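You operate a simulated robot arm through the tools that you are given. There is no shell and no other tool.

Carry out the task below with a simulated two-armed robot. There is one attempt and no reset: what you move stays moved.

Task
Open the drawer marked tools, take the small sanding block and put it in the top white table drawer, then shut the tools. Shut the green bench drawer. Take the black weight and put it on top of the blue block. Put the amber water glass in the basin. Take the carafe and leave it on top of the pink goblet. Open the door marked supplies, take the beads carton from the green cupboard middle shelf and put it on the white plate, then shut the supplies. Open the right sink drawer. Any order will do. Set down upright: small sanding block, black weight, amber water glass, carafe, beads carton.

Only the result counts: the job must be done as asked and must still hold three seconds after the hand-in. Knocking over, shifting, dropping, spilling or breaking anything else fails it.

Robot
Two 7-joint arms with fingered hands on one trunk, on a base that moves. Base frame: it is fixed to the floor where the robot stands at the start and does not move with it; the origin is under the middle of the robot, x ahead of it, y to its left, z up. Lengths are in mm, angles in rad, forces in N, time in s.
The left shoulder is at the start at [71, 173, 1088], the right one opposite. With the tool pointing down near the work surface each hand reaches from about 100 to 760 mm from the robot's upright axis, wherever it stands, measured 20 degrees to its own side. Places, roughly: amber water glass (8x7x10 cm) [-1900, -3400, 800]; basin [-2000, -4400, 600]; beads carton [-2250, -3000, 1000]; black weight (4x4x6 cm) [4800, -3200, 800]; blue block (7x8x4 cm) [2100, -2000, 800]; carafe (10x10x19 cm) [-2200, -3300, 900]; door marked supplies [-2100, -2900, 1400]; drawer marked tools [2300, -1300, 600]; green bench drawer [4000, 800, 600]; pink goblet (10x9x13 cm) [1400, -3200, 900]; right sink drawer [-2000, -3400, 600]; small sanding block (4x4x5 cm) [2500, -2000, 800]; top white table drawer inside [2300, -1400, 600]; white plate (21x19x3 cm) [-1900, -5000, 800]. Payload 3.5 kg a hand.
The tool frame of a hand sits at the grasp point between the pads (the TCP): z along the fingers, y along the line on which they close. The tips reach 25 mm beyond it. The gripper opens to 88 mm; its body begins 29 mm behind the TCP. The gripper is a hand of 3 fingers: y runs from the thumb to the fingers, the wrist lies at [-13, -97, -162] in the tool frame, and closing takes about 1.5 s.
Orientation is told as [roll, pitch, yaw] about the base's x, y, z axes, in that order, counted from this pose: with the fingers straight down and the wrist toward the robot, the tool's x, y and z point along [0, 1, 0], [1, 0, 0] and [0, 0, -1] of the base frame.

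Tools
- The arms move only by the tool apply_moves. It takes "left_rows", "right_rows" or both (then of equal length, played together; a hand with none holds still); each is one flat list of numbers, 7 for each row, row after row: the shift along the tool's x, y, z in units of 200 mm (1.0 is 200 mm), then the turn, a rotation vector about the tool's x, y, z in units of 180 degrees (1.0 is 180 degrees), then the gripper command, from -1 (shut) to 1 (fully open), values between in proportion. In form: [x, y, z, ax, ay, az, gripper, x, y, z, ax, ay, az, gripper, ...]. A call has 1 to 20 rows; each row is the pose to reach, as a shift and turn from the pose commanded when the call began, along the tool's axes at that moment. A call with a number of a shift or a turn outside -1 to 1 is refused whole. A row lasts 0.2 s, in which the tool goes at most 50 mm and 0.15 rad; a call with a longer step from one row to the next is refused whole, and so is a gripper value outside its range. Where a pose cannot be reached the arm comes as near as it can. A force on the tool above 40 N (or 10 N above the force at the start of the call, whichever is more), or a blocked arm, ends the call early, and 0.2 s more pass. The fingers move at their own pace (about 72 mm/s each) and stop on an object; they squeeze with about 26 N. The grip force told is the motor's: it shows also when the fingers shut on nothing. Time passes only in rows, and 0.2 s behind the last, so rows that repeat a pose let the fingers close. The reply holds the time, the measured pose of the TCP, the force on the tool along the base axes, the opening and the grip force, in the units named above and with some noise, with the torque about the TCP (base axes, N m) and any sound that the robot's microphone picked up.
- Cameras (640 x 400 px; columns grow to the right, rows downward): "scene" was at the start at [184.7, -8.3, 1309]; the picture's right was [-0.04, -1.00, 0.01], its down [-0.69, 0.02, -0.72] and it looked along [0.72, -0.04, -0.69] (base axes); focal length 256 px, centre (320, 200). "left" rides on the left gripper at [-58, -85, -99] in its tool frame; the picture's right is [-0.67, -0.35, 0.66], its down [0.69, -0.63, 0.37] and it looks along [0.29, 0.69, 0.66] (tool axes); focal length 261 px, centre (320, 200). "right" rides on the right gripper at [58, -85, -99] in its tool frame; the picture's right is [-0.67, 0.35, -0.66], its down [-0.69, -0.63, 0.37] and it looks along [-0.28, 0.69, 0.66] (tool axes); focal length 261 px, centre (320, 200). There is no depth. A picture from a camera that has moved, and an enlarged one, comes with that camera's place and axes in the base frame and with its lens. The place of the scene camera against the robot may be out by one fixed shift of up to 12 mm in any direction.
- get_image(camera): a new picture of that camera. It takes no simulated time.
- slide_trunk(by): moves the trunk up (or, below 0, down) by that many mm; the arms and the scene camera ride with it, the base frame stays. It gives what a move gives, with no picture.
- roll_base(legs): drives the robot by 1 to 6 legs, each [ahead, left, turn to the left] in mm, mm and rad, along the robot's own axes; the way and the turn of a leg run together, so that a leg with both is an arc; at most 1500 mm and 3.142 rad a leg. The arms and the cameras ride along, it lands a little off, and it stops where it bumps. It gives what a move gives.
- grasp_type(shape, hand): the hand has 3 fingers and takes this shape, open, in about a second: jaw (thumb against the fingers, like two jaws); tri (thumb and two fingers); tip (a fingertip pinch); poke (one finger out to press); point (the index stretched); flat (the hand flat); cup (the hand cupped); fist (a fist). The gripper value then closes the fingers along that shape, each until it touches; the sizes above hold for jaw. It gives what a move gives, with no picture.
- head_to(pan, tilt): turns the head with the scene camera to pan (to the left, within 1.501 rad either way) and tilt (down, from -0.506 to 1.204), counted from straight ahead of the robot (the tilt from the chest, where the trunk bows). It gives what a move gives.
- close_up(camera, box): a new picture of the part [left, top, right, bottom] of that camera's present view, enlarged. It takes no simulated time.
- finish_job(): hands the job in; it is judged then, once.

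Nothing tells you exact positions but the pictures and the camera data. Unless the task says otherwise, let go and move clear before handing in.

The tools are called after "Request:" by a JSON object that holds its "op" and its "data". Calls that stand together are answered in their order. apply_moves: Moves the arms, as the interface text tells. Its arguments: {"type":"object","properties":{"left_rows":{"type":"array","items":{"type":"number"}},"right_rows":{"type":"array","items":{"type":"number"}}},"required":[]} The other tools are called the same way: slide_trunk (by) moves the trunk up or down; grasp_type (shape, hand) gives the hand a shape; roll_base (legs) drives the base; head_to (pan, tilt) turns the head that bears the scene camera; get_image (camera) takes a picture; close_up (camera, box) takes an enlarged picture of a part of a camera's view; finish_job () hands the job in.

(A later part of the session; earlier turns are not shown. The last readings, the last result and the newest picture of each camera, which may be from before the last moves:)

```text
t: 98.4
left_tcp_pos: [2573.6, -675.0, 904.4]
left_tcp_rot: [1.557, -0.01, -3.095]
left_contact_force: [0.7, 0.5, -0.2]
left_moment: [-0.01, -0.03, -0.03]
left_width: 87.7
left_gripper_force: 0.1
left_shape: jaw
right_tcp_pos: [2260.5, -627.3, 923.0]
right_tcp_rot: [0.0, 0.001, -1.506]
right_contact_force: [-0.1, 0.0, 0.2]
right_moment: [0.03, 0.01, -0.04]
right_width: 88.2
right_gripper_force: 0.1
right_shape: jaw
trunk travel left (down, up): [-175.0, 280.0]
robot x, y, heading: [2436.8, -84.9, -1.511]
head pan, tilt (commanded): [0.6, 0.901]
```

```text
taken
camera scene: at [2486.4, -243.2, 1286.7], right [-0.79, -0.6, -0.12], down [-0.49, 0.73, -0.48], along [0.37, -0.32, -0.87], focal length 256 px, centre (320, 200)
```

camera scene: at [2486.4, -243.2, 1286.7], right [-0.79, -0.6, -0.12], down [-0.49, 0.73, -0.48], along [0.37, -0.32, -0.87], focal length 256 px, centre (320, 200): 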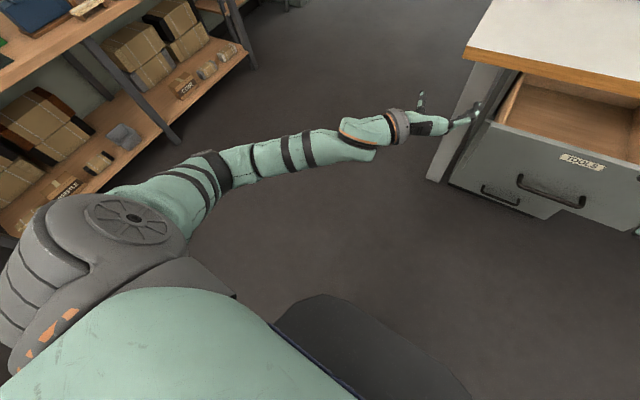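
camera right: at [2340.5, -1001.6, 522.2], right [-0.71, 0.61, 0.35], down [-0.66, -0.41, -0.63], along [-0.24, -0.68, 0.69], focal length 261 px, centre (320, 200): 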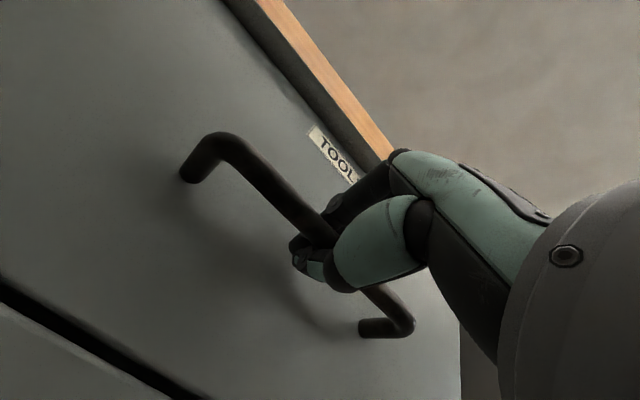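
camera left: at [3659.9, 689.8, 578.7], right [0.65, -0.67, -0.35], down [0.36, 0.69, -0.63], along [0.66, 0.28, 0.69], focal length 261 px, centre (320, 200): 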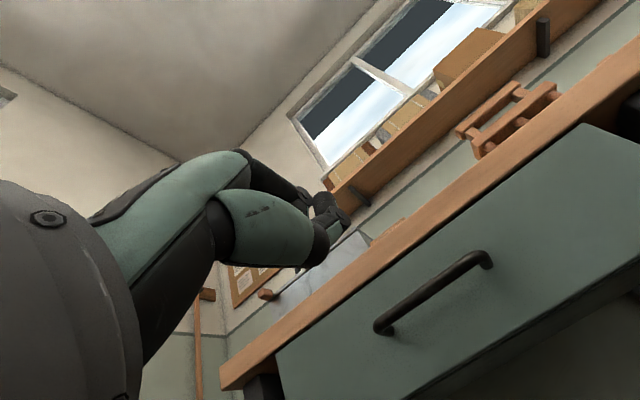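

The elbow is outside now. I tip the hand down, then yaw it straight again.

Request:
{"op": "apply_moves", "data": {"left_rows": [0, 0, 0, 0, -0.045, 0, 1, 0, 0, 0, 0, -0.09, 0, 1, 0, 0, 0, 0, -0.135, 0, 1, 0, 0, 0, 0, -0.18, 0, 1, 0, 0, 0, 0, -0.225, 0, 1, 0, 0, 0, 0, -0.27, 0, 1, 0, 0, 0, 0, -0.315, 0, 1, 0, 0, 0, 0, -0.36, 0, 1, 0, 0, 0, 0, -0.405, 0, 1, 0, 0, 0, 0, -0.45, 0, 1, 0, 0, 0, 0, -0.495, 0, 1]}}

Request:
{"op": "apply_moves", "data": {"left_rows": [0, -0.05, 0, 0, 0, -0.045, 1, 0, -0.1, 0, 0, 0, -0.09, 1, 0, -0.15, 0, 0, 0, -0.135, 1, 0, -0.2, 0, 0, 0, -0.18, 1, 0, -0.25, 0, 0, 0, -0.225, 1, 0, -0.3, 0, 0, 0, -0.27, 1, 0, -0.35, 0, 0, 0, -0.315, 1, 0, -0.4, 0, 0, 0, -0.36, 1, 0, -0.4, 0, 0, 0, -0.405, 1, 0, -0.4, 0, 0, 0, -0.45, 1, 0, -0.4, 0, 0, 0, -0.495, 1]}}

Request:
{"op": "get_image", "data": {"camera": "scene"}}

```text
t: 100.8
left_tcp_pos: [2573.0, -675.4, 903.6]
left_tcp_rot: [0.0, -0.012, -3.096]
left_contact_force: [0.4, -0.4, 0.2]
left_moment: [0.0, -0.01, 0.03]
left_width: 87.8
left_gripper_force: 0.2
left_shape: jaw
right_tcp_pos: [2258.4, -626.4, 923.5]
right_tcp_rot: [0.001, 0.001, -1.507]
right_contact_force: [-0.9, 0.1, 0.1]
right_moment: [0.01, 0.03, 0.03]
right_width: 88.2
right_gripper_force: 0.1
right_shape: jaw
trunk travel left (down, up): [-175.0, 280.0]
robot x, y, heading: [2436.8, -87.1, -1.51]
head pan, tilt (commanded): [0.6, 0.901]
```

```text
t: 103.2
left_tcp_pos: [2652.4, -671.2, 902.1]
left_tcp_rot: [-0.012, -0.004, -1.537]
left_contact_force: [-0.1, 0.3, -0.2]
left_moment: [0.0, -0.03, -0.04]
left_width: 87.9
left_gripper_force: 0.0
left_shape: jaw
right_tcp_pos: [2258.8, -625.7, 923.2]
right_tcp_rot: [0.0, 0.0, -1.506]
right_contact_force: [-0.3, 0.1, 0.3]
right_moment: [-0.02, 0.03, 0.0]
right_width: 87.9
right_gripper_force: 0.0
right_shape: jaw
trunk travel left (down, up): [-175.0, 280.0]
robot x, y, heading: [2437.3, -87.6, -1.511]
head pan, tilt (commanded): [0.6, 0.901]
```

```text
taken
camera scene: at [2486.1, -243.3, 1286.7], right [-0.79, -0.6, -0.12], down [-0.49, 0.73, -0.48], along [0.37, -0.32, -0.87], focal length 256 px, centre (320, 200)
```

scene: 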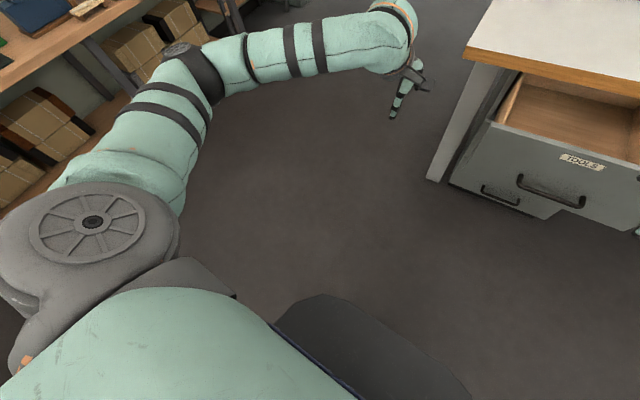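

The left elbow is outside again. Next I go round the right end of the white table to see the sanding block up close.

Request:
{"op": "roll_base", "data": {"legs": [[0, 850, 0], [950, 0, 0], [950, 0, 0], [0, 0, -1.55]]}}

Request:
{"op": "head_to", "data": {"pan": 0.0, "tilt": 0.35}}

Request:
{"op": "get_image", "data": {"camera": "scene"}}

Request:
{"op": "close_up", "data": {"camera": "scene", "box": [220, 150, 420, 275]}}

```text
t: 120.6
left_tcp_pos: [2809.2, -2150.1, 902.3]
left_tcp_rot: [-0.012, -0.001, -3.101]
left_contact_force: [0.2, 0.4, 0.4]
left_moment: [0.03, -0.01, -0.02]
left_width: 88.3
left_gripper_force: 0.0
left_shape: jaw
right_tcp_pos: [2850.9, -1755.9, 922.8]
right_tcp_rot: [0.0, -0.002, -3.067]
right_contact_force: [-0.4, 0.3, 0.3]
right_moment: [0.0, -0.01, -0.01]
right_width: 87.6
right_gripper_force: 0.0
right_shape: jaw
trunk travel left (down, up): [-175.0, 280.0]
robot x, y, heading: [3392.8, -1928.3, -3.067]
head pan, tilt (commanded): [0.6, 0.901]
```

```text
t: 121.6
left_tcp_pos: [2809.0, -2150.6, 902.2]
left_tcp_rot: [-0.014, -0.002, -3.101]
left_contact_force: [0.4, 0.8, 0.3]
left_moment: [0.06, -0.01, 0.03]
left_width: 87.9
left_gripper_force: 0.0
left_shape: jaw
right_tcp_pos: [2851.6, -1756.4, 924.0]
right_tcp_rot: [0.0, 0.0, -3.066]
right_contact_force: [0.2, 0.7, 0.1]
right_moment: [0.0, -0.02, -0.01]
right_width: 88.3
right_gripper_force: 0.0
right_shape: jaw
trunk travel left (down, up): [-175.0, 280.0]
robot x, y, heading: [3392.6, -1935.1, -3.068]
head pan, tilt (commanded): [0.0, 0.351]
```

```text
taken
camera scene: at [3195.4, -1947.2, 1326.9], right [-0.07, 1.0, 0.0], down [0.53, 0.04, -0.85], along [-0.85, -0.06, -0.53], focal length 256 px, centre (320, 200)
```

scene: 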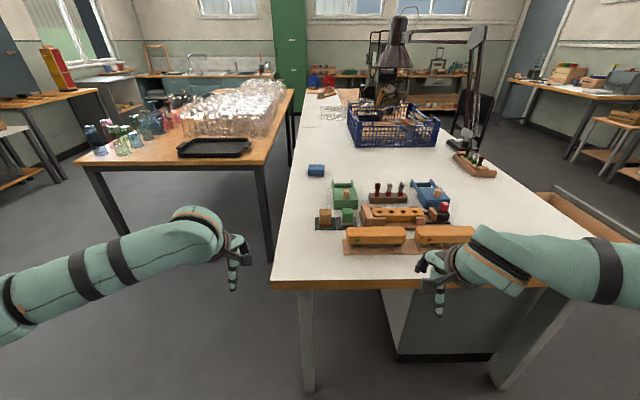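

```text
3.20 times, centred on (320, 212) of scene
camera zoom: at [3195.4, -1947.2, 1326.9], right [-0.07, 1.0, 0.0], down [0.53, 0.04, -0.85], along [-0.85, -0.06, -0.53], focal length 820 px, centre (320, 160)
```

zoom: 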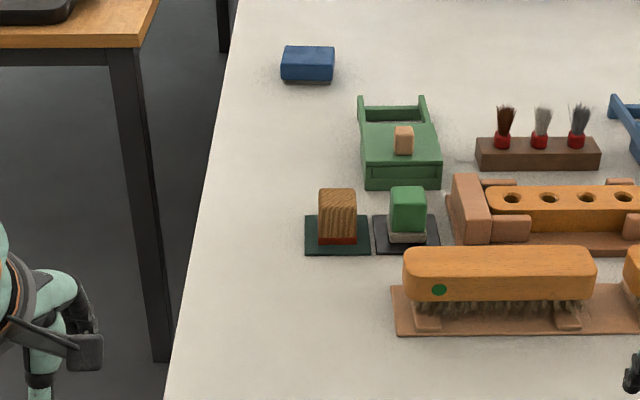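

Two small blocks stand at about (2505,-1979) wooden and (2494,-1907) green. I zoom in to tell which is the sanding block.

Request:
{"op": "close_up", "data": {"camera": "scene", "box": [310, 195, 370, 235]}}

Request:
{"op": "close_up", "data": {"camera": "scene", "box": [80, 80, 280, 205]}}

Request:
{"op": "get_image", "data": {"camera": "left"}}

Request:
{"op": "get_image", "data": {"camera": "right"}}

```text
10.00 times, centred on (340, 215) of scene
camera zoom: at [3195.4, -1947.2, 1326.9], right [-0.07, 1.0, 0.0], down [0.53, 0.04, -0.85], along [-0.85, -0.06, -0.53], focal length 2563 px, centre (120, 50)
```

zoom: 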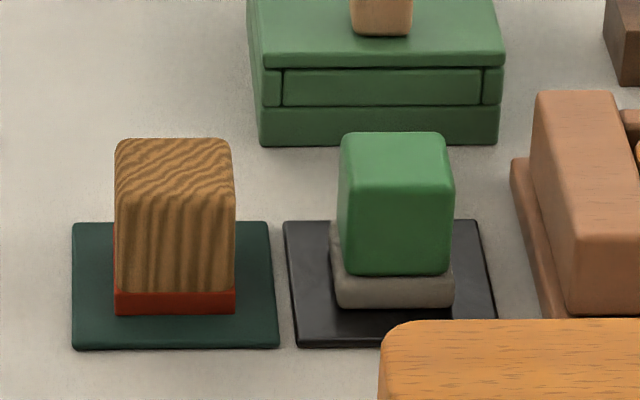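

```text
3.20 times, centred on (180, 142) of scene
camera zoom: at [3195.4, -1947.2, 1326.9], right [-0.07, 1.0, 0.0], down [0.53, 0.04, -0.85], along [-0.85, -0.06, -0.53], focal length 820 px, centre (768, 384)
```

zoom: 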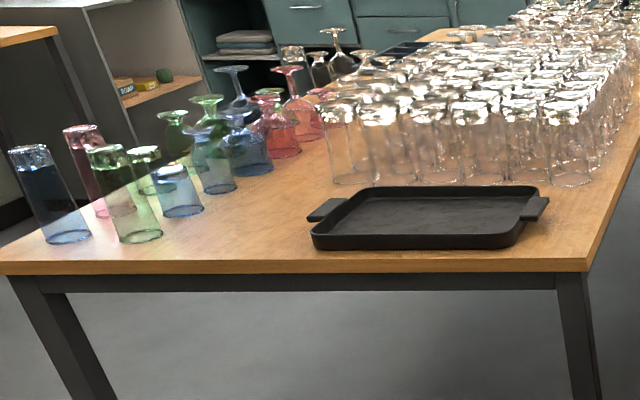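

```text
taken
camera left: at [2893.0, -2091.3, 1002.6], right [0.32, 0.69, -0.65], down [0.66, -0.65, -0.38], along [-0.68, -0.3, -0.66], focal length 261 px, centre (320, 200)
```

left: 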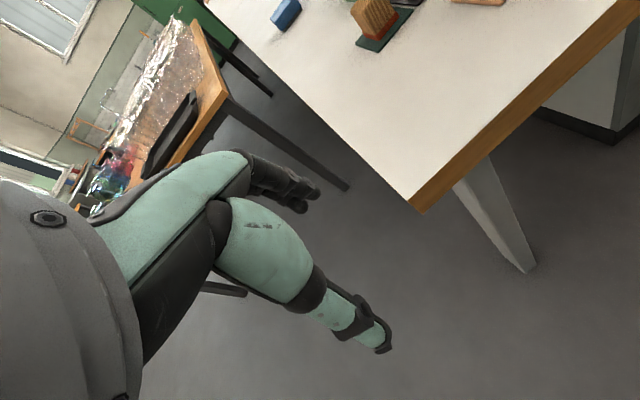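

```text
taken
camera right: at [2940.4, -1807.8, 1023.5], right [-0.4, 0.64, 0.66], down [0.58, 0.73, -0.37], along [-0.71, 0.23, -0.66], focal length 261 px, centre (320, 200)
```

right: 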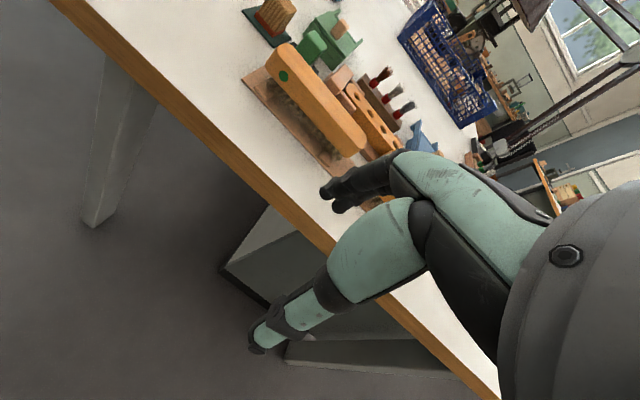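

The wooden block with the red sanding base, at (2505,-1979), is the sanding block. I drive in so the right hand can take it.

Request:
{"op": "roll_base", "data": {"legs": [[300, 150, 0]]}}

Request:
{"op": "head_to", "data": {"pan": -0.1, "tilt": 0.6}}

Request:
{"op": "get_image", "data": {"camera": "scene"}}

Request:
{"op": "get_image", "data": {"camera": "right"}}

```text
t: 123.8
left_tcp_pos: [2520.2, -2323.3, 903.2]
left_tcp_rot: [-0.011, -0.002, -3.101]
left_contact_force: [-0.3, -0.2, -0.3]
left_moment: [0.01, -0.03, 0.01]
left_width: 87.9
left_gripper_force: 0.2
left_shape: jaw
right_tcp_pos: [2562.0, -1928.9, 923.6]
right_tcp_rot: [0.001, 0.0, -3.066]
right_contact_force: [0.9, -0.8, 0.0]
right_moment: [0.02, 0.01, 0.01]
right_width: 88.1
right_gripper_force: 0.0
right_shape: jaw
trunk travel left (down, up): [-175.0, 280.0]
robot x, y, heading: [3104.8, -2102.5, -3.063]
head pan, tilt (commanded): [0.0, 0.351]
```

```text
t: 124.6
left_tcp_pos: [2520.7, -2323.7, 903.9]
left_tcp_rot: [-0.011, -0.002, -3.102]
left_contact_force: [0.7, 0.3, 0.2]
left_moment: [0.02, 0.02, 0.02]
left_width: 88.0
left_gripper_force: 0.0
left_shape: jaw
right_tcp_pos: [2561.0, -1929.7, 922.4]
right_tcp_rot: [-0.001, 0.0, -3.065]
right_contact_force: [0.2, 0.9, -1.0]
right_moment: [-0.01, -0.03, -0.01]
right_width: 88.0
right_gripper_force: 0.0
right_shape: jaw
trunk travel left (down, up): [-175.0, 280.0]
robot x, y, heading: [3100.4, -2100.7, -3.067]
head pan, tilt (commanded): [-0.099, 0.6]
```

```text
taken
camera scene: at [2915.1, -2110.5, 1305.8], right [0.02, 1.0, 0.02], down [0.72, 0.0, -0.69], along [-0.69, 0.03, -0.72], focal length 256 px, centre (320, 200)
```

scene: 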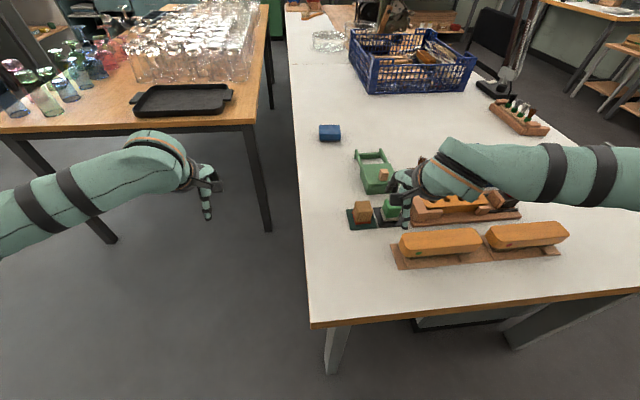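

```text
taken
camera right: at [2651.1, -1980.6, 1023.5], right [-0.4, 0.64, 0.66], down [0.58, 0.73, -0.37], along [-0.71, 0.23, -0.66], focal length 261 px, centre (320, 200)
```

right: 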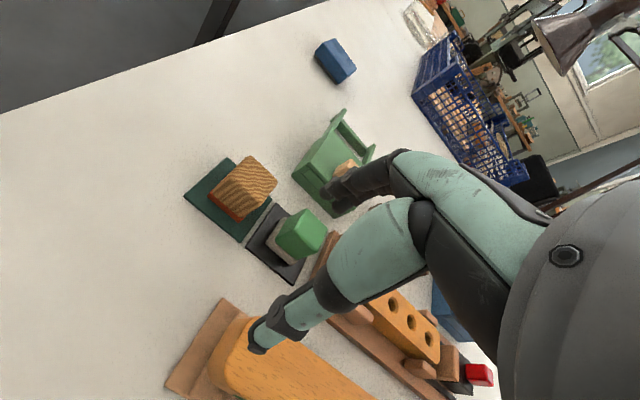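

I zoom both cameras on the block to fix its place precisely.

Request:
{"op": "close_up", "data": {"camera": "right", "box": [170, 130, 330, 290]}}

Request:
{"op": "close_up", "data": {"camera": "scene", "box": [330, 185, 410, 235]}}

```text
2.50 times, centred on (250, 210) of right
camera zoom: at [2651.1, -1980.6, 1023.5], right [-0.4, 0.64, 0.66], down [0.58, 0.73, -0.37], along [-0.71, 0.23, -0.66], focal length 652 px, centre (495, 175)
```

zoom: 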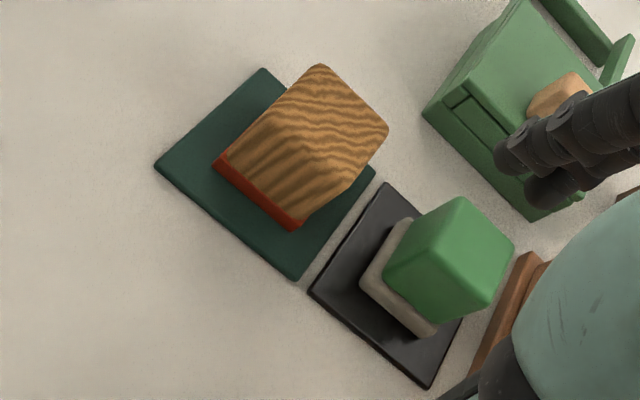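

```text
8.00 times, centred on (370, 210) of scene
camera zoom: at [2915.1, -2110.5, 1305.8], right [0.02, 1.0, 0.02], down [0.72, 0.0, -0.69], along [-0.69, 0.03, -0.72], focal length 2050 px, centre (-80, 120)
```

zoom: 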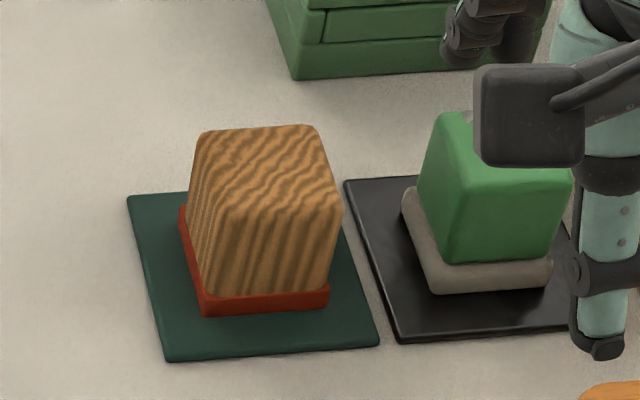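

The block's centre is near (2503,-1980). I move the right hand above it and check again.

Request:
{"op": "apply_moves", "data": {"right_rows": [0.06, 0.08, 0, 0, 0, 0, 1, 0.12, 0.16, 0, 0, 0, 0, 1, 0.18, 0.24, 0, 0, 0, 0, 1, 0.2275, 0.308, 0.1, 0, 0, 0, 1, 0.2275, 0.308, 0.15, 0, 0, 0, 1]}}

Request:
{"op": "get_image", "data": {"camera": "right"}}

Request:
{"op": "close_up", "data": {"camera": "scene", "box": [310, 150, 430, 250]}}

```text
t: 125.8
left_tcp_pos: [2520.5, -2323.0, 903.2]
left_tcp_rot: [-0.013, -0.001, -3.102]
left_contact_force: [0.3, -0.2, -0.9]
left_moment: [-0.01, -0.02, -0.01]
left_width: 87.8
left_gripper_force: 0.0
left_shape: jaw
right_tcp_pos: [2504.3, -1979.4, 894.3]
right_tcp_rot: [0.001, -0.001, -3.067]
right_contact_force: [-0.2, 0.2, -0.5]
right_moment: [0.03, -0.01, -0.02]
right_width: 88.1
right_gripper_force: 0.1
right_shape: jaw
trunk travel left (down, up): [-175.0, 280.0]
robot x, y, heading: [3102.1, -2101.9, -3.065]
head pan, tilt (commanded): [-0.099, 0.6]
```

```text
taken
camera right: at [2593.4, -2030.8, 994.0], right [-0.4, 0.64, 0.66], down [0.58, 0.73, -0.37], along [-0.71, 0.23, -0.66], focal length 261 px, centre (320, 200)
```

right: 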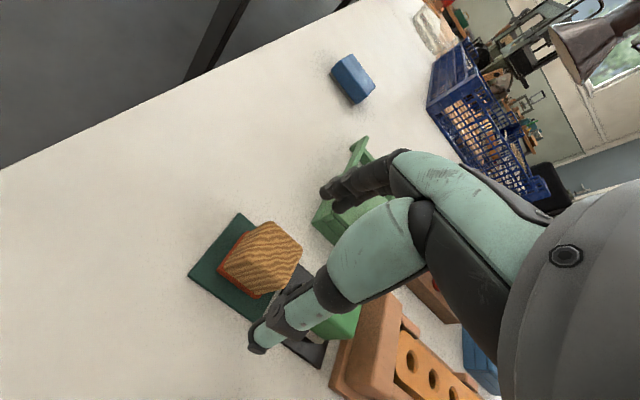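

```text
4.00 times, centred on (370, 200) of scene
camera zoom: at [2915.3, -2110.2, 1305.8], right [0.02, 1.0, 0.02], down [0.72, 0.0, -0.69], along [-0.69, 0.03, -0.72], focal length 1025 px, centre (120, 200)
```

zoom: 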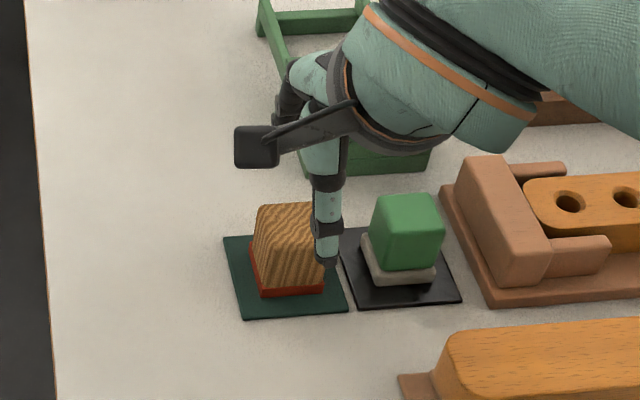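

Request:
{"op": "close_up", "data": {"camera": "right", "box": [170, 190, 330, 350]}}

```text
2.50 times, centred on (250, 270) of right
camera zoom: at [2593.4, -2030.8, 994.0], right [-0.4, 0.64, 0.66], down [0.58, 0.73, -0.37], along [-0.71, 0.23, -0.66], focal length 652 px, centre (495, 25)
```

zoom: 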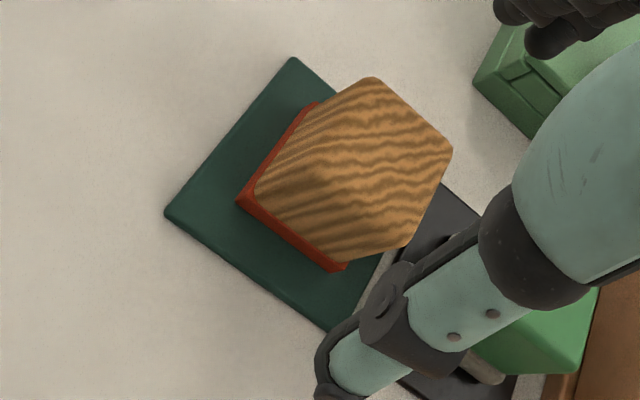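

Stereo from the hand camera puts the mat at z≈781 and the block about 15 mm further forward. I correct and lower the hand over the block.

Request:
{"op": "apply_moves", "data": {"right_rows": [-0.015, 0.075, 0, 0, 0, 0, 1, -0.015, 0.075, 0.1, 0, 0, 0, 1, -0.015, 0.075, 0.2, 0, 0, 0, 1, -0.015, 0.075, 0.25, 0, 0, 0, 1]}}

Request:
{"op": "get_image", "data": {"camera": "right"}}

Request:
{"op": "close_up", "data": {"camera": "scene", "box": [310, 150, 430, 250]}}

```text
t: 126.8
left_tcp_pos: [2521.1, -2323.8, 903.1]
left_tcp_rot: [-0.012, 0.0, -3.102]
left_contact_force: [-0.2, -0.7, 0.4]
left_moment: [-0.02, 0.01, -0.01]
left_width: 88.2
left_gripper_force: 0.1
left_shape: jaw
right_tcp_pos: [2487.3, -1977.1, 844.0]
right_tcp_rot: [0.0, 0.0, -3.066]
right_contact_force: [0.6, 0.1, 0.0]
right_moment: [0.0, 0.02, -0.01]
right_width: 88.0
right_gripper_force: 0.0
right_shape: jaw
trunk travel left (down, up): [-175.0, 280.0]
robot x, y, heading: [3104.9, -2100.0, -3.066]
head pan, tilt (commanded): [-0.099, 0.6]
```

```text
taken
camera right: at [2577.8, -2028.9, 943.2], right [-0.4, 0.64, 0.66], down [0.58, 0.73, -0.37], along [-0.71, 0.23, -0.66], focal length 261 px, centre (320, 200)
```

right: 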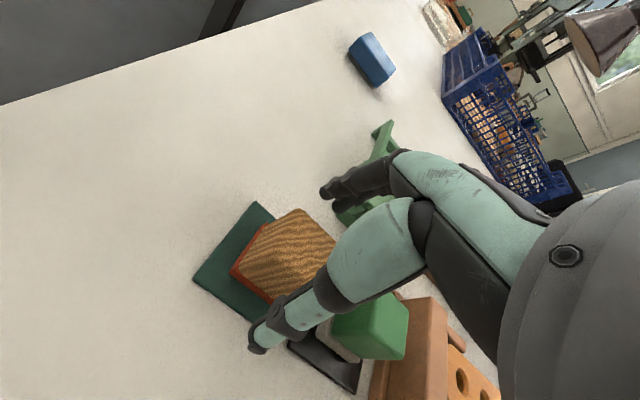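

```text
4.00 times, centred on (370, 200) of scene
camera zoom: at [2915.0, -2110.5, 1305.7], right [0.02, 1.0, 0.02], down [0.72, 0.0, -0.69], along [-0.69, 0.03, -0.72], focal length 1025 px, centre (120, 200)
```

zoom: 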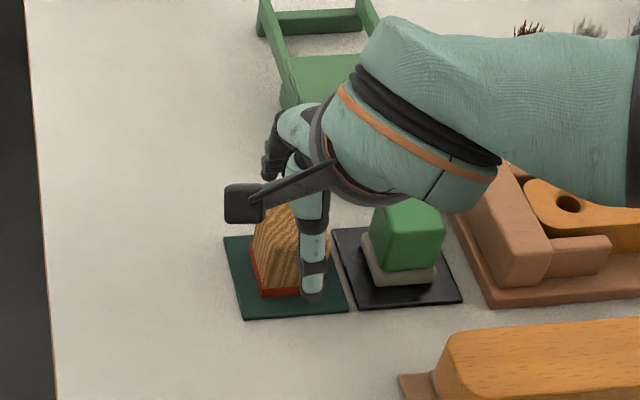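

The block is about 6 mm to the left of the hand's centre. I correct this, go down to grasp height and close.

Request:
{"op": "apply_moves", "data": {"right_rows": [0.03, -0.01, 0, 0, 0, 0, 1, 0.03, -0.01, 0.08, 0, 0, 0, 1, 0.03, -0.01, 0.155, 0, 0, 0, 1, 0.03, -0.01, 0.155, 0, 0, 0, 0, 0.03, -0.01, 0.155, 0, 0, 0, -1, 0.03, -0.01, 0.155, 0, 0, 0, -1, 0.03, -0.01, 0.155, 0, 0, 0, -1, 0.03, -0.01, 0.155, 0, 0, 0, -1, 0.03, -0.01, 0.155, 0, 0, 0, -1, 0.03, -0.01, 0.155, 0, 0, 0, -1]}}

Request:
{"op": "get_image", "data": {"camera": "right"}}

Request:
{"op": "close_up", "data": {"camera": "scene", "box": [310, 150, 430, 250]}}

```text
t: 129.0
left_tcp_pos: [2519.6, -2323.4, 903.6]
left_tcp_rot: [-0.012, -0.002, -3.101]
left_contact_force: [0.0, 0.5, 0.2]
left_moment: [0.01, -0.02, 0.03]
left_width: 87.9
left_gripper_force: 0.1
left_shape: jaw
right_tcp_pos: [2490.9, -1984.3, 812.1]
right_tcp_rot: [0.0, 0.0, -3.065]
right_contact_force: [0.7, 0.2, 0.5]
right_moment: [-0.03, 0.0, 0.01]
right_width: 34.3
right_gripper_force: 26.0
right_shape: jaw
trunk travel left (down, up): [-175.0, 280.0]
robot x, y, heading: [3101.3, -2101.9, -3.068]
head pan, tilt (commanded): [-0.099, 0.6]
```

```text
taken
camera right: at [2580.5, -2034.9, 912.2], right [-0.4, 0.64, 0.66], down [0.58, 0.73, -0.37], along [-0.71, 0.23, -0.66], focal length 261 px, centre (320, 200)
```

right: 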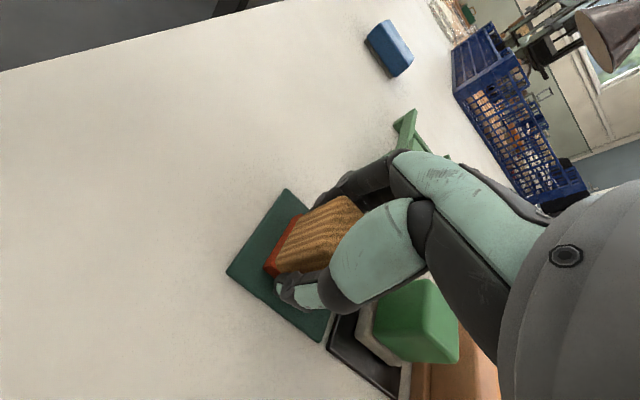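

```text
4.00 times, centred on (370, 200) of scene
camera zoom: at [2915.0, -2110.5, 1305.7], right [0.02, 1.0, 0.02], down [0.72, 0.0, -0.69], along [-0.69, 0.03, -0.72], focal length 1025 px, centre (120, 200)
```

zoom: 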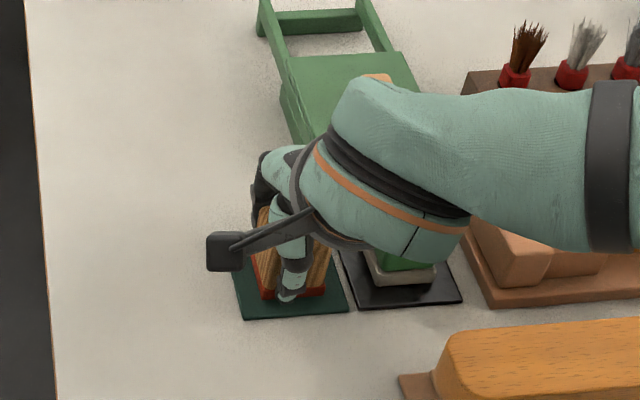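

The hand holds the block (34 mm wide). I lift it.

Request:
{"op": "apply_moves", "data": {"right_rows": [0, 0, -0.05, 0, 0, 0, -1, 0, 0, -0.15, 0, 0, 0, -1, 0, 0, -0.3, 0, 0, 0, -1, 0, 0, -0.45, 0, 0, 0, -1, 0, 0, -0.6, 0, 0, 0, -1, 0, 0, -0.75, 0, 0, 0, -1]}}

Request:
{"op": "get_image", "data": {"camera": "right"}}

Request:
{"op": "get_image", "data": {"camera": "scene"}}

```text
t: 130.4
left_tcp_pos: [2520.7, -2323.3, 903.3]
left_tcp_rot: [-0.012, -0.002, -3.1]
left_contact_force: [0.1, 0.9, -0.2]
left_moment: [0.0, -0.02, 0.0]
left_width: 87.8
left_gripper_force: 0.1
left_shape: jaw
right_tcp_pos: [2490.6, -1984.2, 964.6]
right_tcp_rot: [0.0, -0.001, -3.066]
right_contact_force: [1.0, 0.1, 0.2]
right_moment: [-0.04, 0.02, -0.02]
right_width: 34.0
right_gripper_force: 25.8
right_shape: jaw
trunk travel left (down, up): [-175.0, 280.0]
robot x, y, heading: [3103.5, -2103.7, -3.072]
head pan, tilt (commanded): [-0.099, 0.6]
```

```text
taken
camera right: at [2580.8, -2034.8, 1064.2], right [-0.4, 0.64, 0.66], down [0.58, 0.73, -0.37], along [-0.71, 0.23, -0.66], focal length 261 px, centre (320, 200)
```

right: 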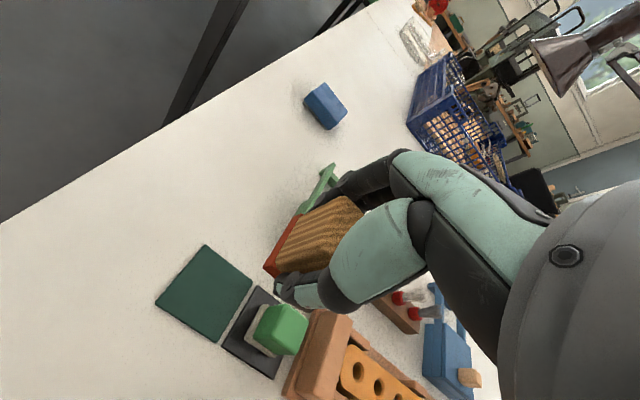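

```text
taken
camera scene: at [2915.6, -2110.7, 1305.8], right [0.02, 1.0, 0.02], down [0.72, 0.0, -0.69], along [-0.69, 0.03, -0.72], focal length 256 px, centre (320, 200)
```

scene: 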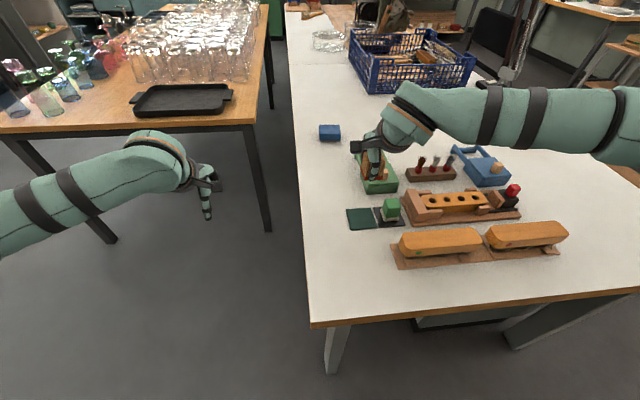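

The sanding block is held. I back away from the table and drive round to the open tools drawer.

Request:
{"op": "roll_base", "data": {"legs": [[-350, 0, 0], [0, -920, 0], [0, -920, 0], [0, 0, 1.577], [0, -780, 0]]}}

Request:
{"op": "head_to", "data": {"pan": -0.2, "tilt": 0.6}}

Request:
{"op": "get_image", "data": {"camera": "scene"}}

```text
t: 149.2
left_tcp_pos: [2769.7, -868.2, 902.6]
left_tcp_rot: [-0.013, -0.003, -1.532]
left_contact_force: [-0.1, -0.8, 0.0]
left_moment: [0.02, 0.03, 0.0]
left_width: 88.3
left_gripper_force: 0.0
left_shape: jaw
right_tcp_pos: [2428.8, -896.6, 964.0]
right_tcp_rot: [-0.001, 0.0, -1.496]
right_contact_force: [-0.5, 0.2, 0.2]
right_moment: [-0.01, 0.01, 0.02]
right_width: 34.1
right_gripper_force: 26.2
right_shape: jaw
trunk travel left (down, up): [-175.0, 280.0]
robot x, y, heading: [2545.5, -286.8, -1.495]
head pan, tilt (commanded): [-0.099, 0.6]
```

```text
t: 149.9
left_tcp_pos: [2770.2, -868.3, 904.3]
left_tcp_rot: [-0.012, -0.002, -1.53]
left_contact_force: [0.8, -0.1, -0.9]
left_moment: [0.03, 0.02, 0.01]
left_width: 87.9
left_gripper_force: 0.0
left_shape: jaw
right_tcp_pos: [2430.4, -897.0, 963.9]
right_tcp_rot: [0.001, 0.0, -1.495]
right_contact_force: [0.4, 0.5, -0.7]
right_moment: [-0.02, -0.04, -0.01]
right_width: 34.1
right_gripper_force: 26.0
right_shape: jaw
trunk travel left (down, up): [-175.0, 280.0]
robot x, y, heading: [2549.2, -286.0, -1.497]
head pan, tilt (commanded): [-0.201, 0.6]
```

```text
taken
camera scene: at [2541.4, -474.1, 1306.0], right [-0.99, 0.12, 0.04], down [0.06, 0.72, -0.69], along [-0.11, -0.69, -0.72], focal length 256 px, centre (320, 200)
```

scene: 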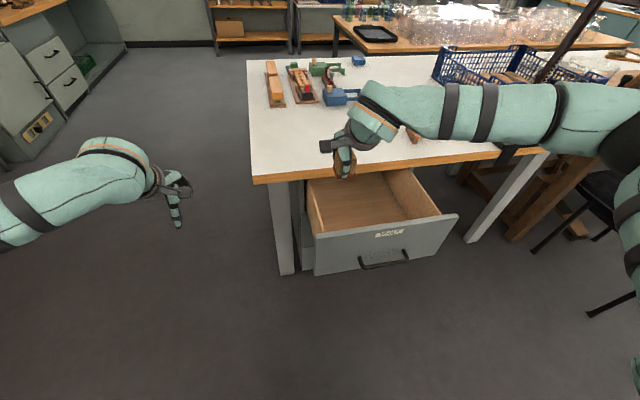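

The open drawer is just ahead. I drive closer so that the right hand comes over it.

Request:
{"op": "roll_base", "data": {"legs": [[158, -107, 0]]}}

Request:
{"op": "apply_moves", "data": {"right_rows": [-0.015, -0.02, 0, 0, 0, -0.045, -1, -0.03, -0.04, 0, 0, 0, -0.09, -1, -0.045, -0.06, 0, 0, 0, -0.135, -1, -0.06, -0.08, 0, 0, 0, -0.18, -1, -0.075, -0.1, 0, 0, 0, -0.225, -1, -0.09, -0.12, 0, 0, 0, -0.27, -1, -0.105, -0.14, 0, 0, 0, -0.315, -1, -0.12, -0.16, 0, 0, 0, -0.36, -1, -0.135, -0.18, 0, 0, 0, -0.405, -1, -0.15, -0.2, 0, 0, 0, -0.45, -1, -0.165, -0.22, 0, 0, 0, -0.495, -1]}}

Request:
{"op": "head_to", "data": {"pan": -0.3, "tilt": 0.75}}

Request:
{"op": "get_image", "data": {"camera": "scene"}}

Request:
{"op": "get_image", "data": {"camera": "right"}}

```text
t: 151.4
left_tcp_pos: [2674.6, -1032.6, 903.9]
left_tcp_rot: [-0.011, -0.002, -1.532]
left_contact_force: [-0.6, 0.9, 0.5]
left_moment: [-0.01, -0.01, 0.0]
left_width: 87.6
left_gripper_force: 0.1
left_shape: jaw
right_tcp_pos: [2334.5, -1061.5, 964.4]
right_tcp_rot: [0.0, 0.001, -1.496]
right_contact_force: [-0.3, -0.7, 0.1]
right_moment: [-0.03, 0.01, 0.0]
right_width: 33.7
right_gripper_force: 26.1
right_shape: jaw
trunk travel left (down, up): [-175.0, 280.0]
robot x, y, heading: [2451.0, -448.0, -1.5]
head pan, tilt (commanded): [-0.201, 0.6]
```

```text
t: 153.8
left_tcp_pos: [2674.3, -1031.8, 903.8]
left_tcp_rot: [-0.016, -0.002, -1.533]
left_contact_force: [0.1, -0.6, 0.5]
left_moment: [0.0, 0.02, 0.02]
left_width: 87.6
left_gripper_force: 0.0
left_shape: jaw
right_tcp_pos: [2337.9, -1012.3, 997.9]
right_tcp_rot: [-0.044, -0.016, -0.779]
right_contact_force: [0.1, -0.1, 0.0]
right_moment: [0.02, 0.0, 0.01]
right_width: 33.8
right_gripper_force: 26.1
right_shape: jaw
right hand out of reach, approached as far as the arm can: row 5, 6, 7, 8, 9, 10, 11
trunk travel left (down, up): [-175.0, 280.0]
robot x, y, heading: [2452.9, -448.3, -1.499]
head pan, tilt (commanded): [-0.201, 0.6]
```

```text
t: 154.5
left_tcp_pos: [2675.2, -1033.6, 904.4]
left_tcp_rot: [-0.013, -0.001, -1.531]
left_contact_force: [0.0, -0.5, 0.3]
left_moment: [-0.03, -0.01, 0.01]
left_width: 87.7
left_gripper_force: 0.1
left_shape: jaw
right_tcp_pos: [2339.4, -1012.8, 996.6]
right_tcp_rot: [-0.042, -0.016, -0.78]
right_contact_force: [0.2, -0.4, 0.0]
right_moment: [-0.02, 0.01, 0.01]
right_width: 33.6
right_gripper_force: 25.3
right_shape: jaw
trunk travel left (down, up): [-175.0, 280.0]
robot x, y, heading: [2453.0, -447.7, -1.506]
head pan, tilt (commanded): [-0.3, 0.75]
```

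```text
taken
camera scene: at [2439.2, -630.1, 1294.9], right [-0.97, 0.22, 0.06], down [0.14, 0.8, -0.58], along [-0.18, -0.56, -0.81], focal length 256 px, centre (320, 200)
```

scene: 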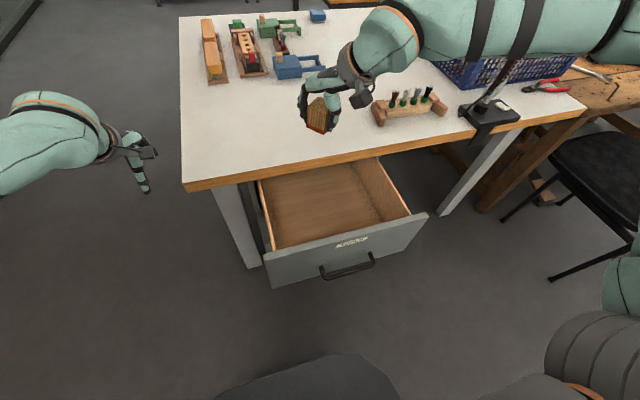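

```text
taken
camera right: at [2320.5, -908.4, 1093.1], right [-0.21, -0.69, 0.69], down [-0.94, -0.06, -0.35], along [0.28, -0.72, -0.64], focal length 261 px, centre (320, 200)
```

right: 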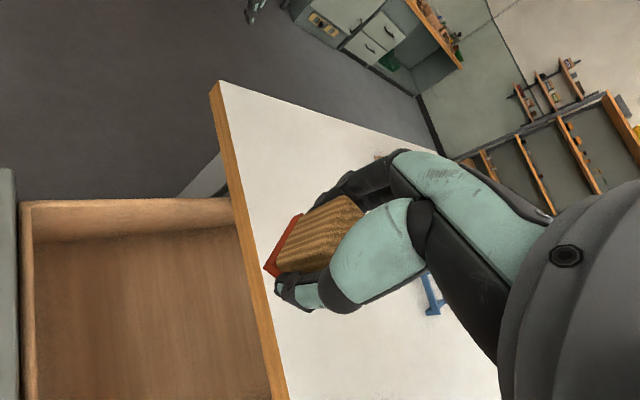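

The hand is above the drawer but the wrist would not yaw fully. I zoom in on the drawer to learn its inner shape and bottom height.

Request:
{"op": "close_up", "data": {"camera": "scene", "box": [240, 140, 440, 290]}}

Request:
{"op": "get_image", "data": {"camera": "left"}}

```text
2.67 times, centred on (340, 215) of scene
camera zoom: at [2439.2, -630.1, 1294.9], right [-0.97, 0.22, 0.06], down [0.14, 0.8, -0.58], along [-0.18, -0.56, -0.81], focal length 684 px, centre (267, 160)
```

zoom: 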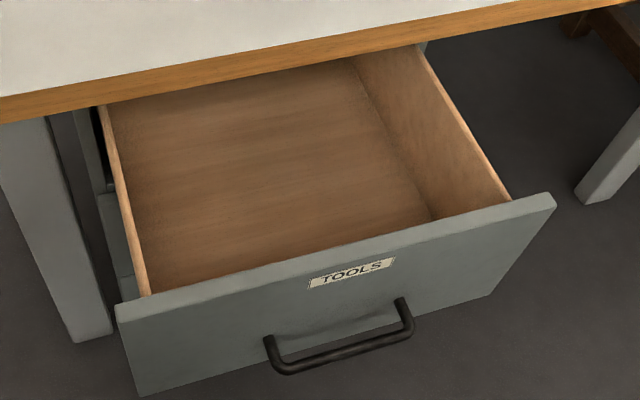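

```text
taken
camera left: at [2615.0, -951.5, 1002.5], right [-0.69, 0.32, -0.65], down [0.66, 0.66, -0.38], along [0.3, -0.68, -0.66], focal length 261 px, centre (320, 200)
```

left: 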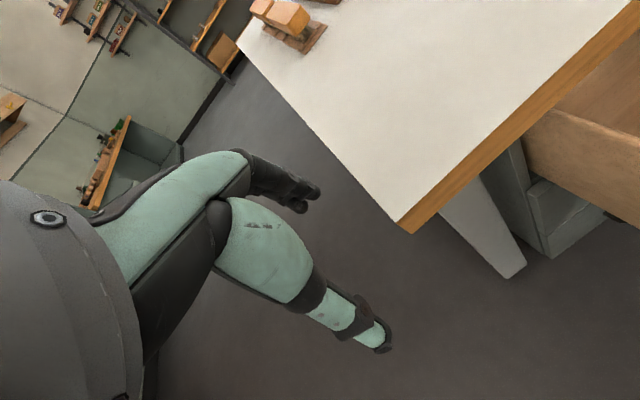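

The drawer's floor is near z≈515 with its face top at z≈725, so the wrist would be tight behind the face. I'll pull the drawer further out with the left hand from inside; first I shift right so the left hand is over it.

Request:
{"op": "roll_base", "data": {"legs": [[0, -260, 0]]}}

Request:
{"op": "apply_moves", "data": {"left_rows": [0, -0.1, 0, 0, 0, 0, 0, 0, -0.2, 0, 0, 0, 0, -1, 0, -0.3, 0, 0, 0, 0, -1, 0, -0.35, 0, 0, 0, 0, -1, 0, -0.35, 0, 0, 0, 0, -1, 0, -0.35, 0, 0, 0, 0, -1, 0, -0.35, 0, 0, 0, 0, -1]}}

Request:
{"op": "head_to", "data": {"pan": 0.2, "tilt": 0.75}}

Request:
{"op": "get_image", "data": {"camera": "scene"}}

Request:
{"op": "get_image", "data": {"camera": "left"}}

```text
t: 156.4
left_tcp_pos: [2412.8, -1051.9, 902.5]
left_tcp_rot: [-0.011, -0.002, -1.533]
left_contact_force: [-0.2, 0.3, 0.0]
left_moment: [0.0, -0.03, 0.0]
left_width: 88.0
left_gripper_force: 0.1
left_shape: jaw
right_tcp_pos: [2074.3, -1032.1, 998.3]
right_tcp_rot: [-0.042, -0.016, -0.78]
right_contact_force: [0.0, 0.6, -0.3]
right_moment: [0.0, -0.02, -0.01]
right_width: 33.8
right_gripper_force: 25.9
right_shape: jaw
trunk travel left (down, up): [-175.0, 280.0]
robot x, y, heading: [2194.1, -467.2, -1.496]
head pan, tilt (commanded): [-0.3, 0.75]
```

```text
t: 158.0
left_tcp_pos: [2410.4, -981.7, 903.4]
left_tcp_rot: [-0.013, -0.001, -1.533]
left_contact_force: [-0.4, 0.4, 0.2]
left_moment: [-0.01, -0.03, 0.03]
left_width: 0.1
left_gripper_force: 26.4
left_shape: jaw
right_tcp_pos: [2076.6, -1032.2, 997.8]
right_tcp_rot: [-0.041, -0.015, -0.782]
right_contact_force: [0.3, -0.7, -0.2]
right_moment: [0.02, 0.0, -0.01]
right_width: 34.0
right_gripper_force: 25.4
right_shape: jaw
trunk travel left (down, up): [-175.0, 280.0]
robot x, y, heading: [2192.4, -475.1, -1.501]
head pan, tilt (commanded): [-0.3, 0.75]
```

```text
t: 158.9
left_tcp_pos: [2410.7, -981.2, 903.1]
left_tcp_rot: [-0.01, -0.001, -1.531]
left_contact_force: [0.7, -0.5, 0.0]
left_moment: [-0.02, -0.03, -0.02]
left_width: 0.0
left_gripper_force: 25.7
left_shape: jaw
right_tcp_pos: [2077.0, -1031.4, 997.4]
right_tcp_rot: [-0.04, -0.015, -0.781]
right_contact_force: [0.1, 0.1, -0.4]
right_moment: [0.01, 0.03, -0.05]
right_width: 34.1
right_gripper_force: 26.2
right_shape: jaw
trunk travel left (down, up): [-175.0, 280.0]
robot x, y, heading: [2196.1, -472.0, -1.498]
head pan, tilt (commanded): [0.201, 0.75]
```

```text
taken
camera scene: at [2218.5, -647.8, 1294.5], right [-0.96, -0.26, -0.04], down [-0.19, 0.79, -0.58], along [0.18, -0.55, -0.81], focal length 256 px, centre (320, 200)
```

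scene: 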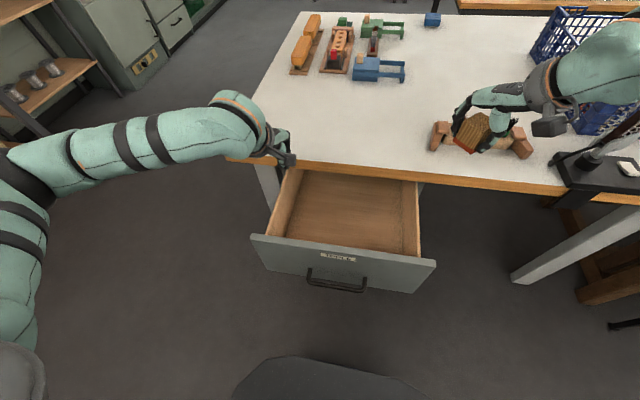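

```text
taken
camera left: at [2350.7, -900.5, 1002.4], right [-0.69, 0.32, -0.65], down [0.66, 0.65, -0.38], along [0.3, -0.68, -0.66], focal length 261 px, centre (320, 200)
```

left: 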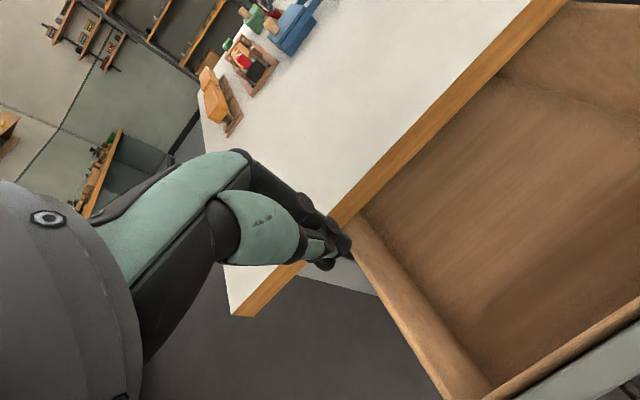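

The left hand is closed and nearly above the drawer's left wall. I move it 60 mm right and lower it inside the drawer behind the face.

Request:
{"op": "apply_moves", "data": {"left_rows": [-0.15, 0, 0, 0, 0, 0, -1, -0.3, 0, 0, 0, 0, 0, -1, -0.3, 0, 0.15, 0, 0, 0, -1, -0.3, 0, 0.3, 0, 0, 0, -1, -0.3, 0, 0.45, 0, 0, 0, -1, -0.3, 0, 0.6, 0, 0, 0, -1, -0.3, 0, 0.75, 0, 0, 0, -1, -0.3, 0, 0.9, 0, 0, 0, -1, -0.3, 0, 1.0, 0, 0, 0, -1]}}

Request:
{"op": "get_image", "data": {"camera": "scene"}}

Request:
{"op": "get_image", "data": {"camera": "left"}}

```text
t: 160.9
left_tcp_pos: [2347.5, -985.0, 703.6]
left_tcp_rot: [-0.011, -0.002, -1.532]
left_contact_force: [0.3, 0.3, 0.0]
left_moment: [0.02, 0.01, 0.0]
left_width: 0.0
left_gripper_force: 25.5
left_shape: jaw
right_tcp_pos: [2077.0, -1032.2, 997.7]
right_tcp_rot: [-0.041, -0.016, -0.779]
right_contact_force: [0.1, 0.6, -0.4]
right_moment: [0.02, 0.0, 0.02]
right_width: 33.8
right_gripper_force: 26.0
right_shape: jaw
trunk travel left (down, up): [-175.0, 280.0]
robot x, y, heading: [2194.7, -469.7, -1.496]
head pan, tilt (commanded): [0.201, 0.75]
```

```text
taken
camera scene: at [2218.5, -647.8, 1294.5], right [-0.96, -0.26, -0.04], down [-0.19, 0.79, -0.58], along [0.19, -0.55, -0.81], focal length 256 px, centre (320, 200)
```

scene: 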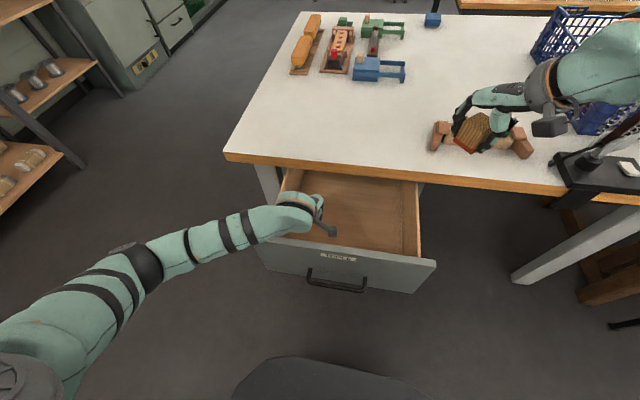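

```text
taken
camera left: at [2287.9, -902.9, 803.3], right [-0.69, 0.32, -0.65], down [0.66, 0.65, -0.38], along [0.3, -0.68, -0.66], focal length 261 px, centre (320, 200)
```

left: 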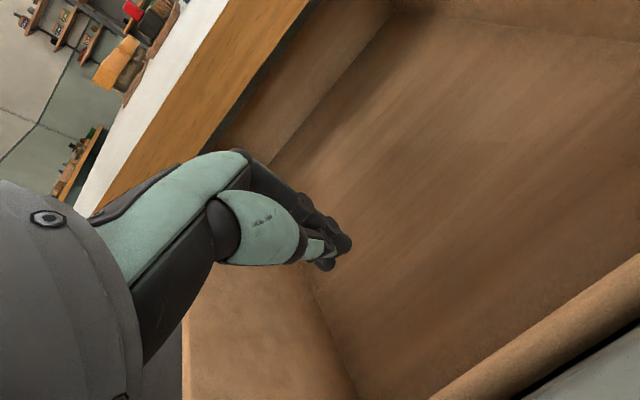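

The closed fingers are inside the drawer. I draw the hand back so that it drags the drawer further open.

Request:
{"op": "apply_moves", "data": {"left_rows": [0, -0.1, 0, 0, 0, 0, -1, 0, -0.2, 0, 0, 0, 0, -1, 0, -0.28, 0, 0, 0, 0, -1, 0, -0.35, 0, 0, 0, 0, -1, 0, -0.42, 0, 0, 0, 0, -1, 0, -0.49, 0, 0, 0, 0, -1, 0, -0.56, 0, 0, 0, 0, -1, 0, -0.63, 0, 0, 0, 0, -1, 0, -0.7, 0, 0, 0, 0, -1, 0, -0.77, 0, 0, 0, 0, -1, 0, -0.84, 0, 0, 0, 0, -1]}}

Request:
{"op": "get_image", "data": {"camera": "scene"}}

```text
t: 163.3
left_tcp_pos: [2340.4, -816.4, 703.5]
left_tcp_rot: [-0.014, 0.0, -1.532]
left_contact_force: [0.1, -0.6, -0.3]
left_moment: [0.01, 0.0, -0.02]
left_width: 0.1
left_gripper_force: 25.9
left_shape: jaw
right_tcp_pos: [2076.5, -1032.0, 997.3]
right_tcp_rot: [-0.041, -0.014, -0.78]
right_contact_force: [-0.4, 0.5, -0.1]
right_moment: [0.02, -0.01, 0.0]
right_width: 34.0
right_gripper_force: 25.9
right_shape: jaw
trunk travel left (down, up): [-175.0, 280.0]
robot x, y, heading: [2188.5, -470.0, -1.503]
head pan, tilt (commanded): [0.201, 0.75]
```

```text
taken
camera scene: at [2218.4, -647.1, 1294.6], right [-0.96, -0.26, -0.04], down [-0.19, 0.79, -0.58], along [0.19, -0.55, -0.81], focal length 256 px, centre (320, 200)
```

scene: 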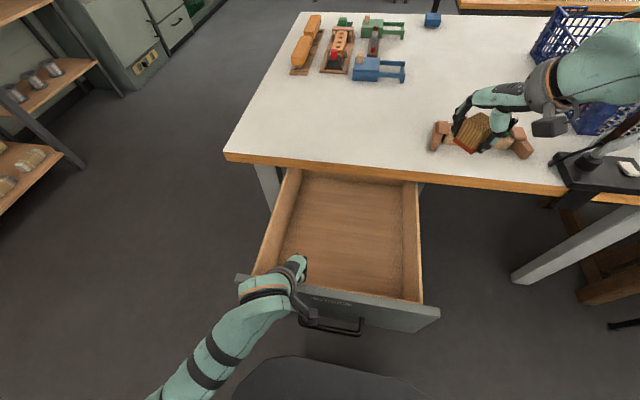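

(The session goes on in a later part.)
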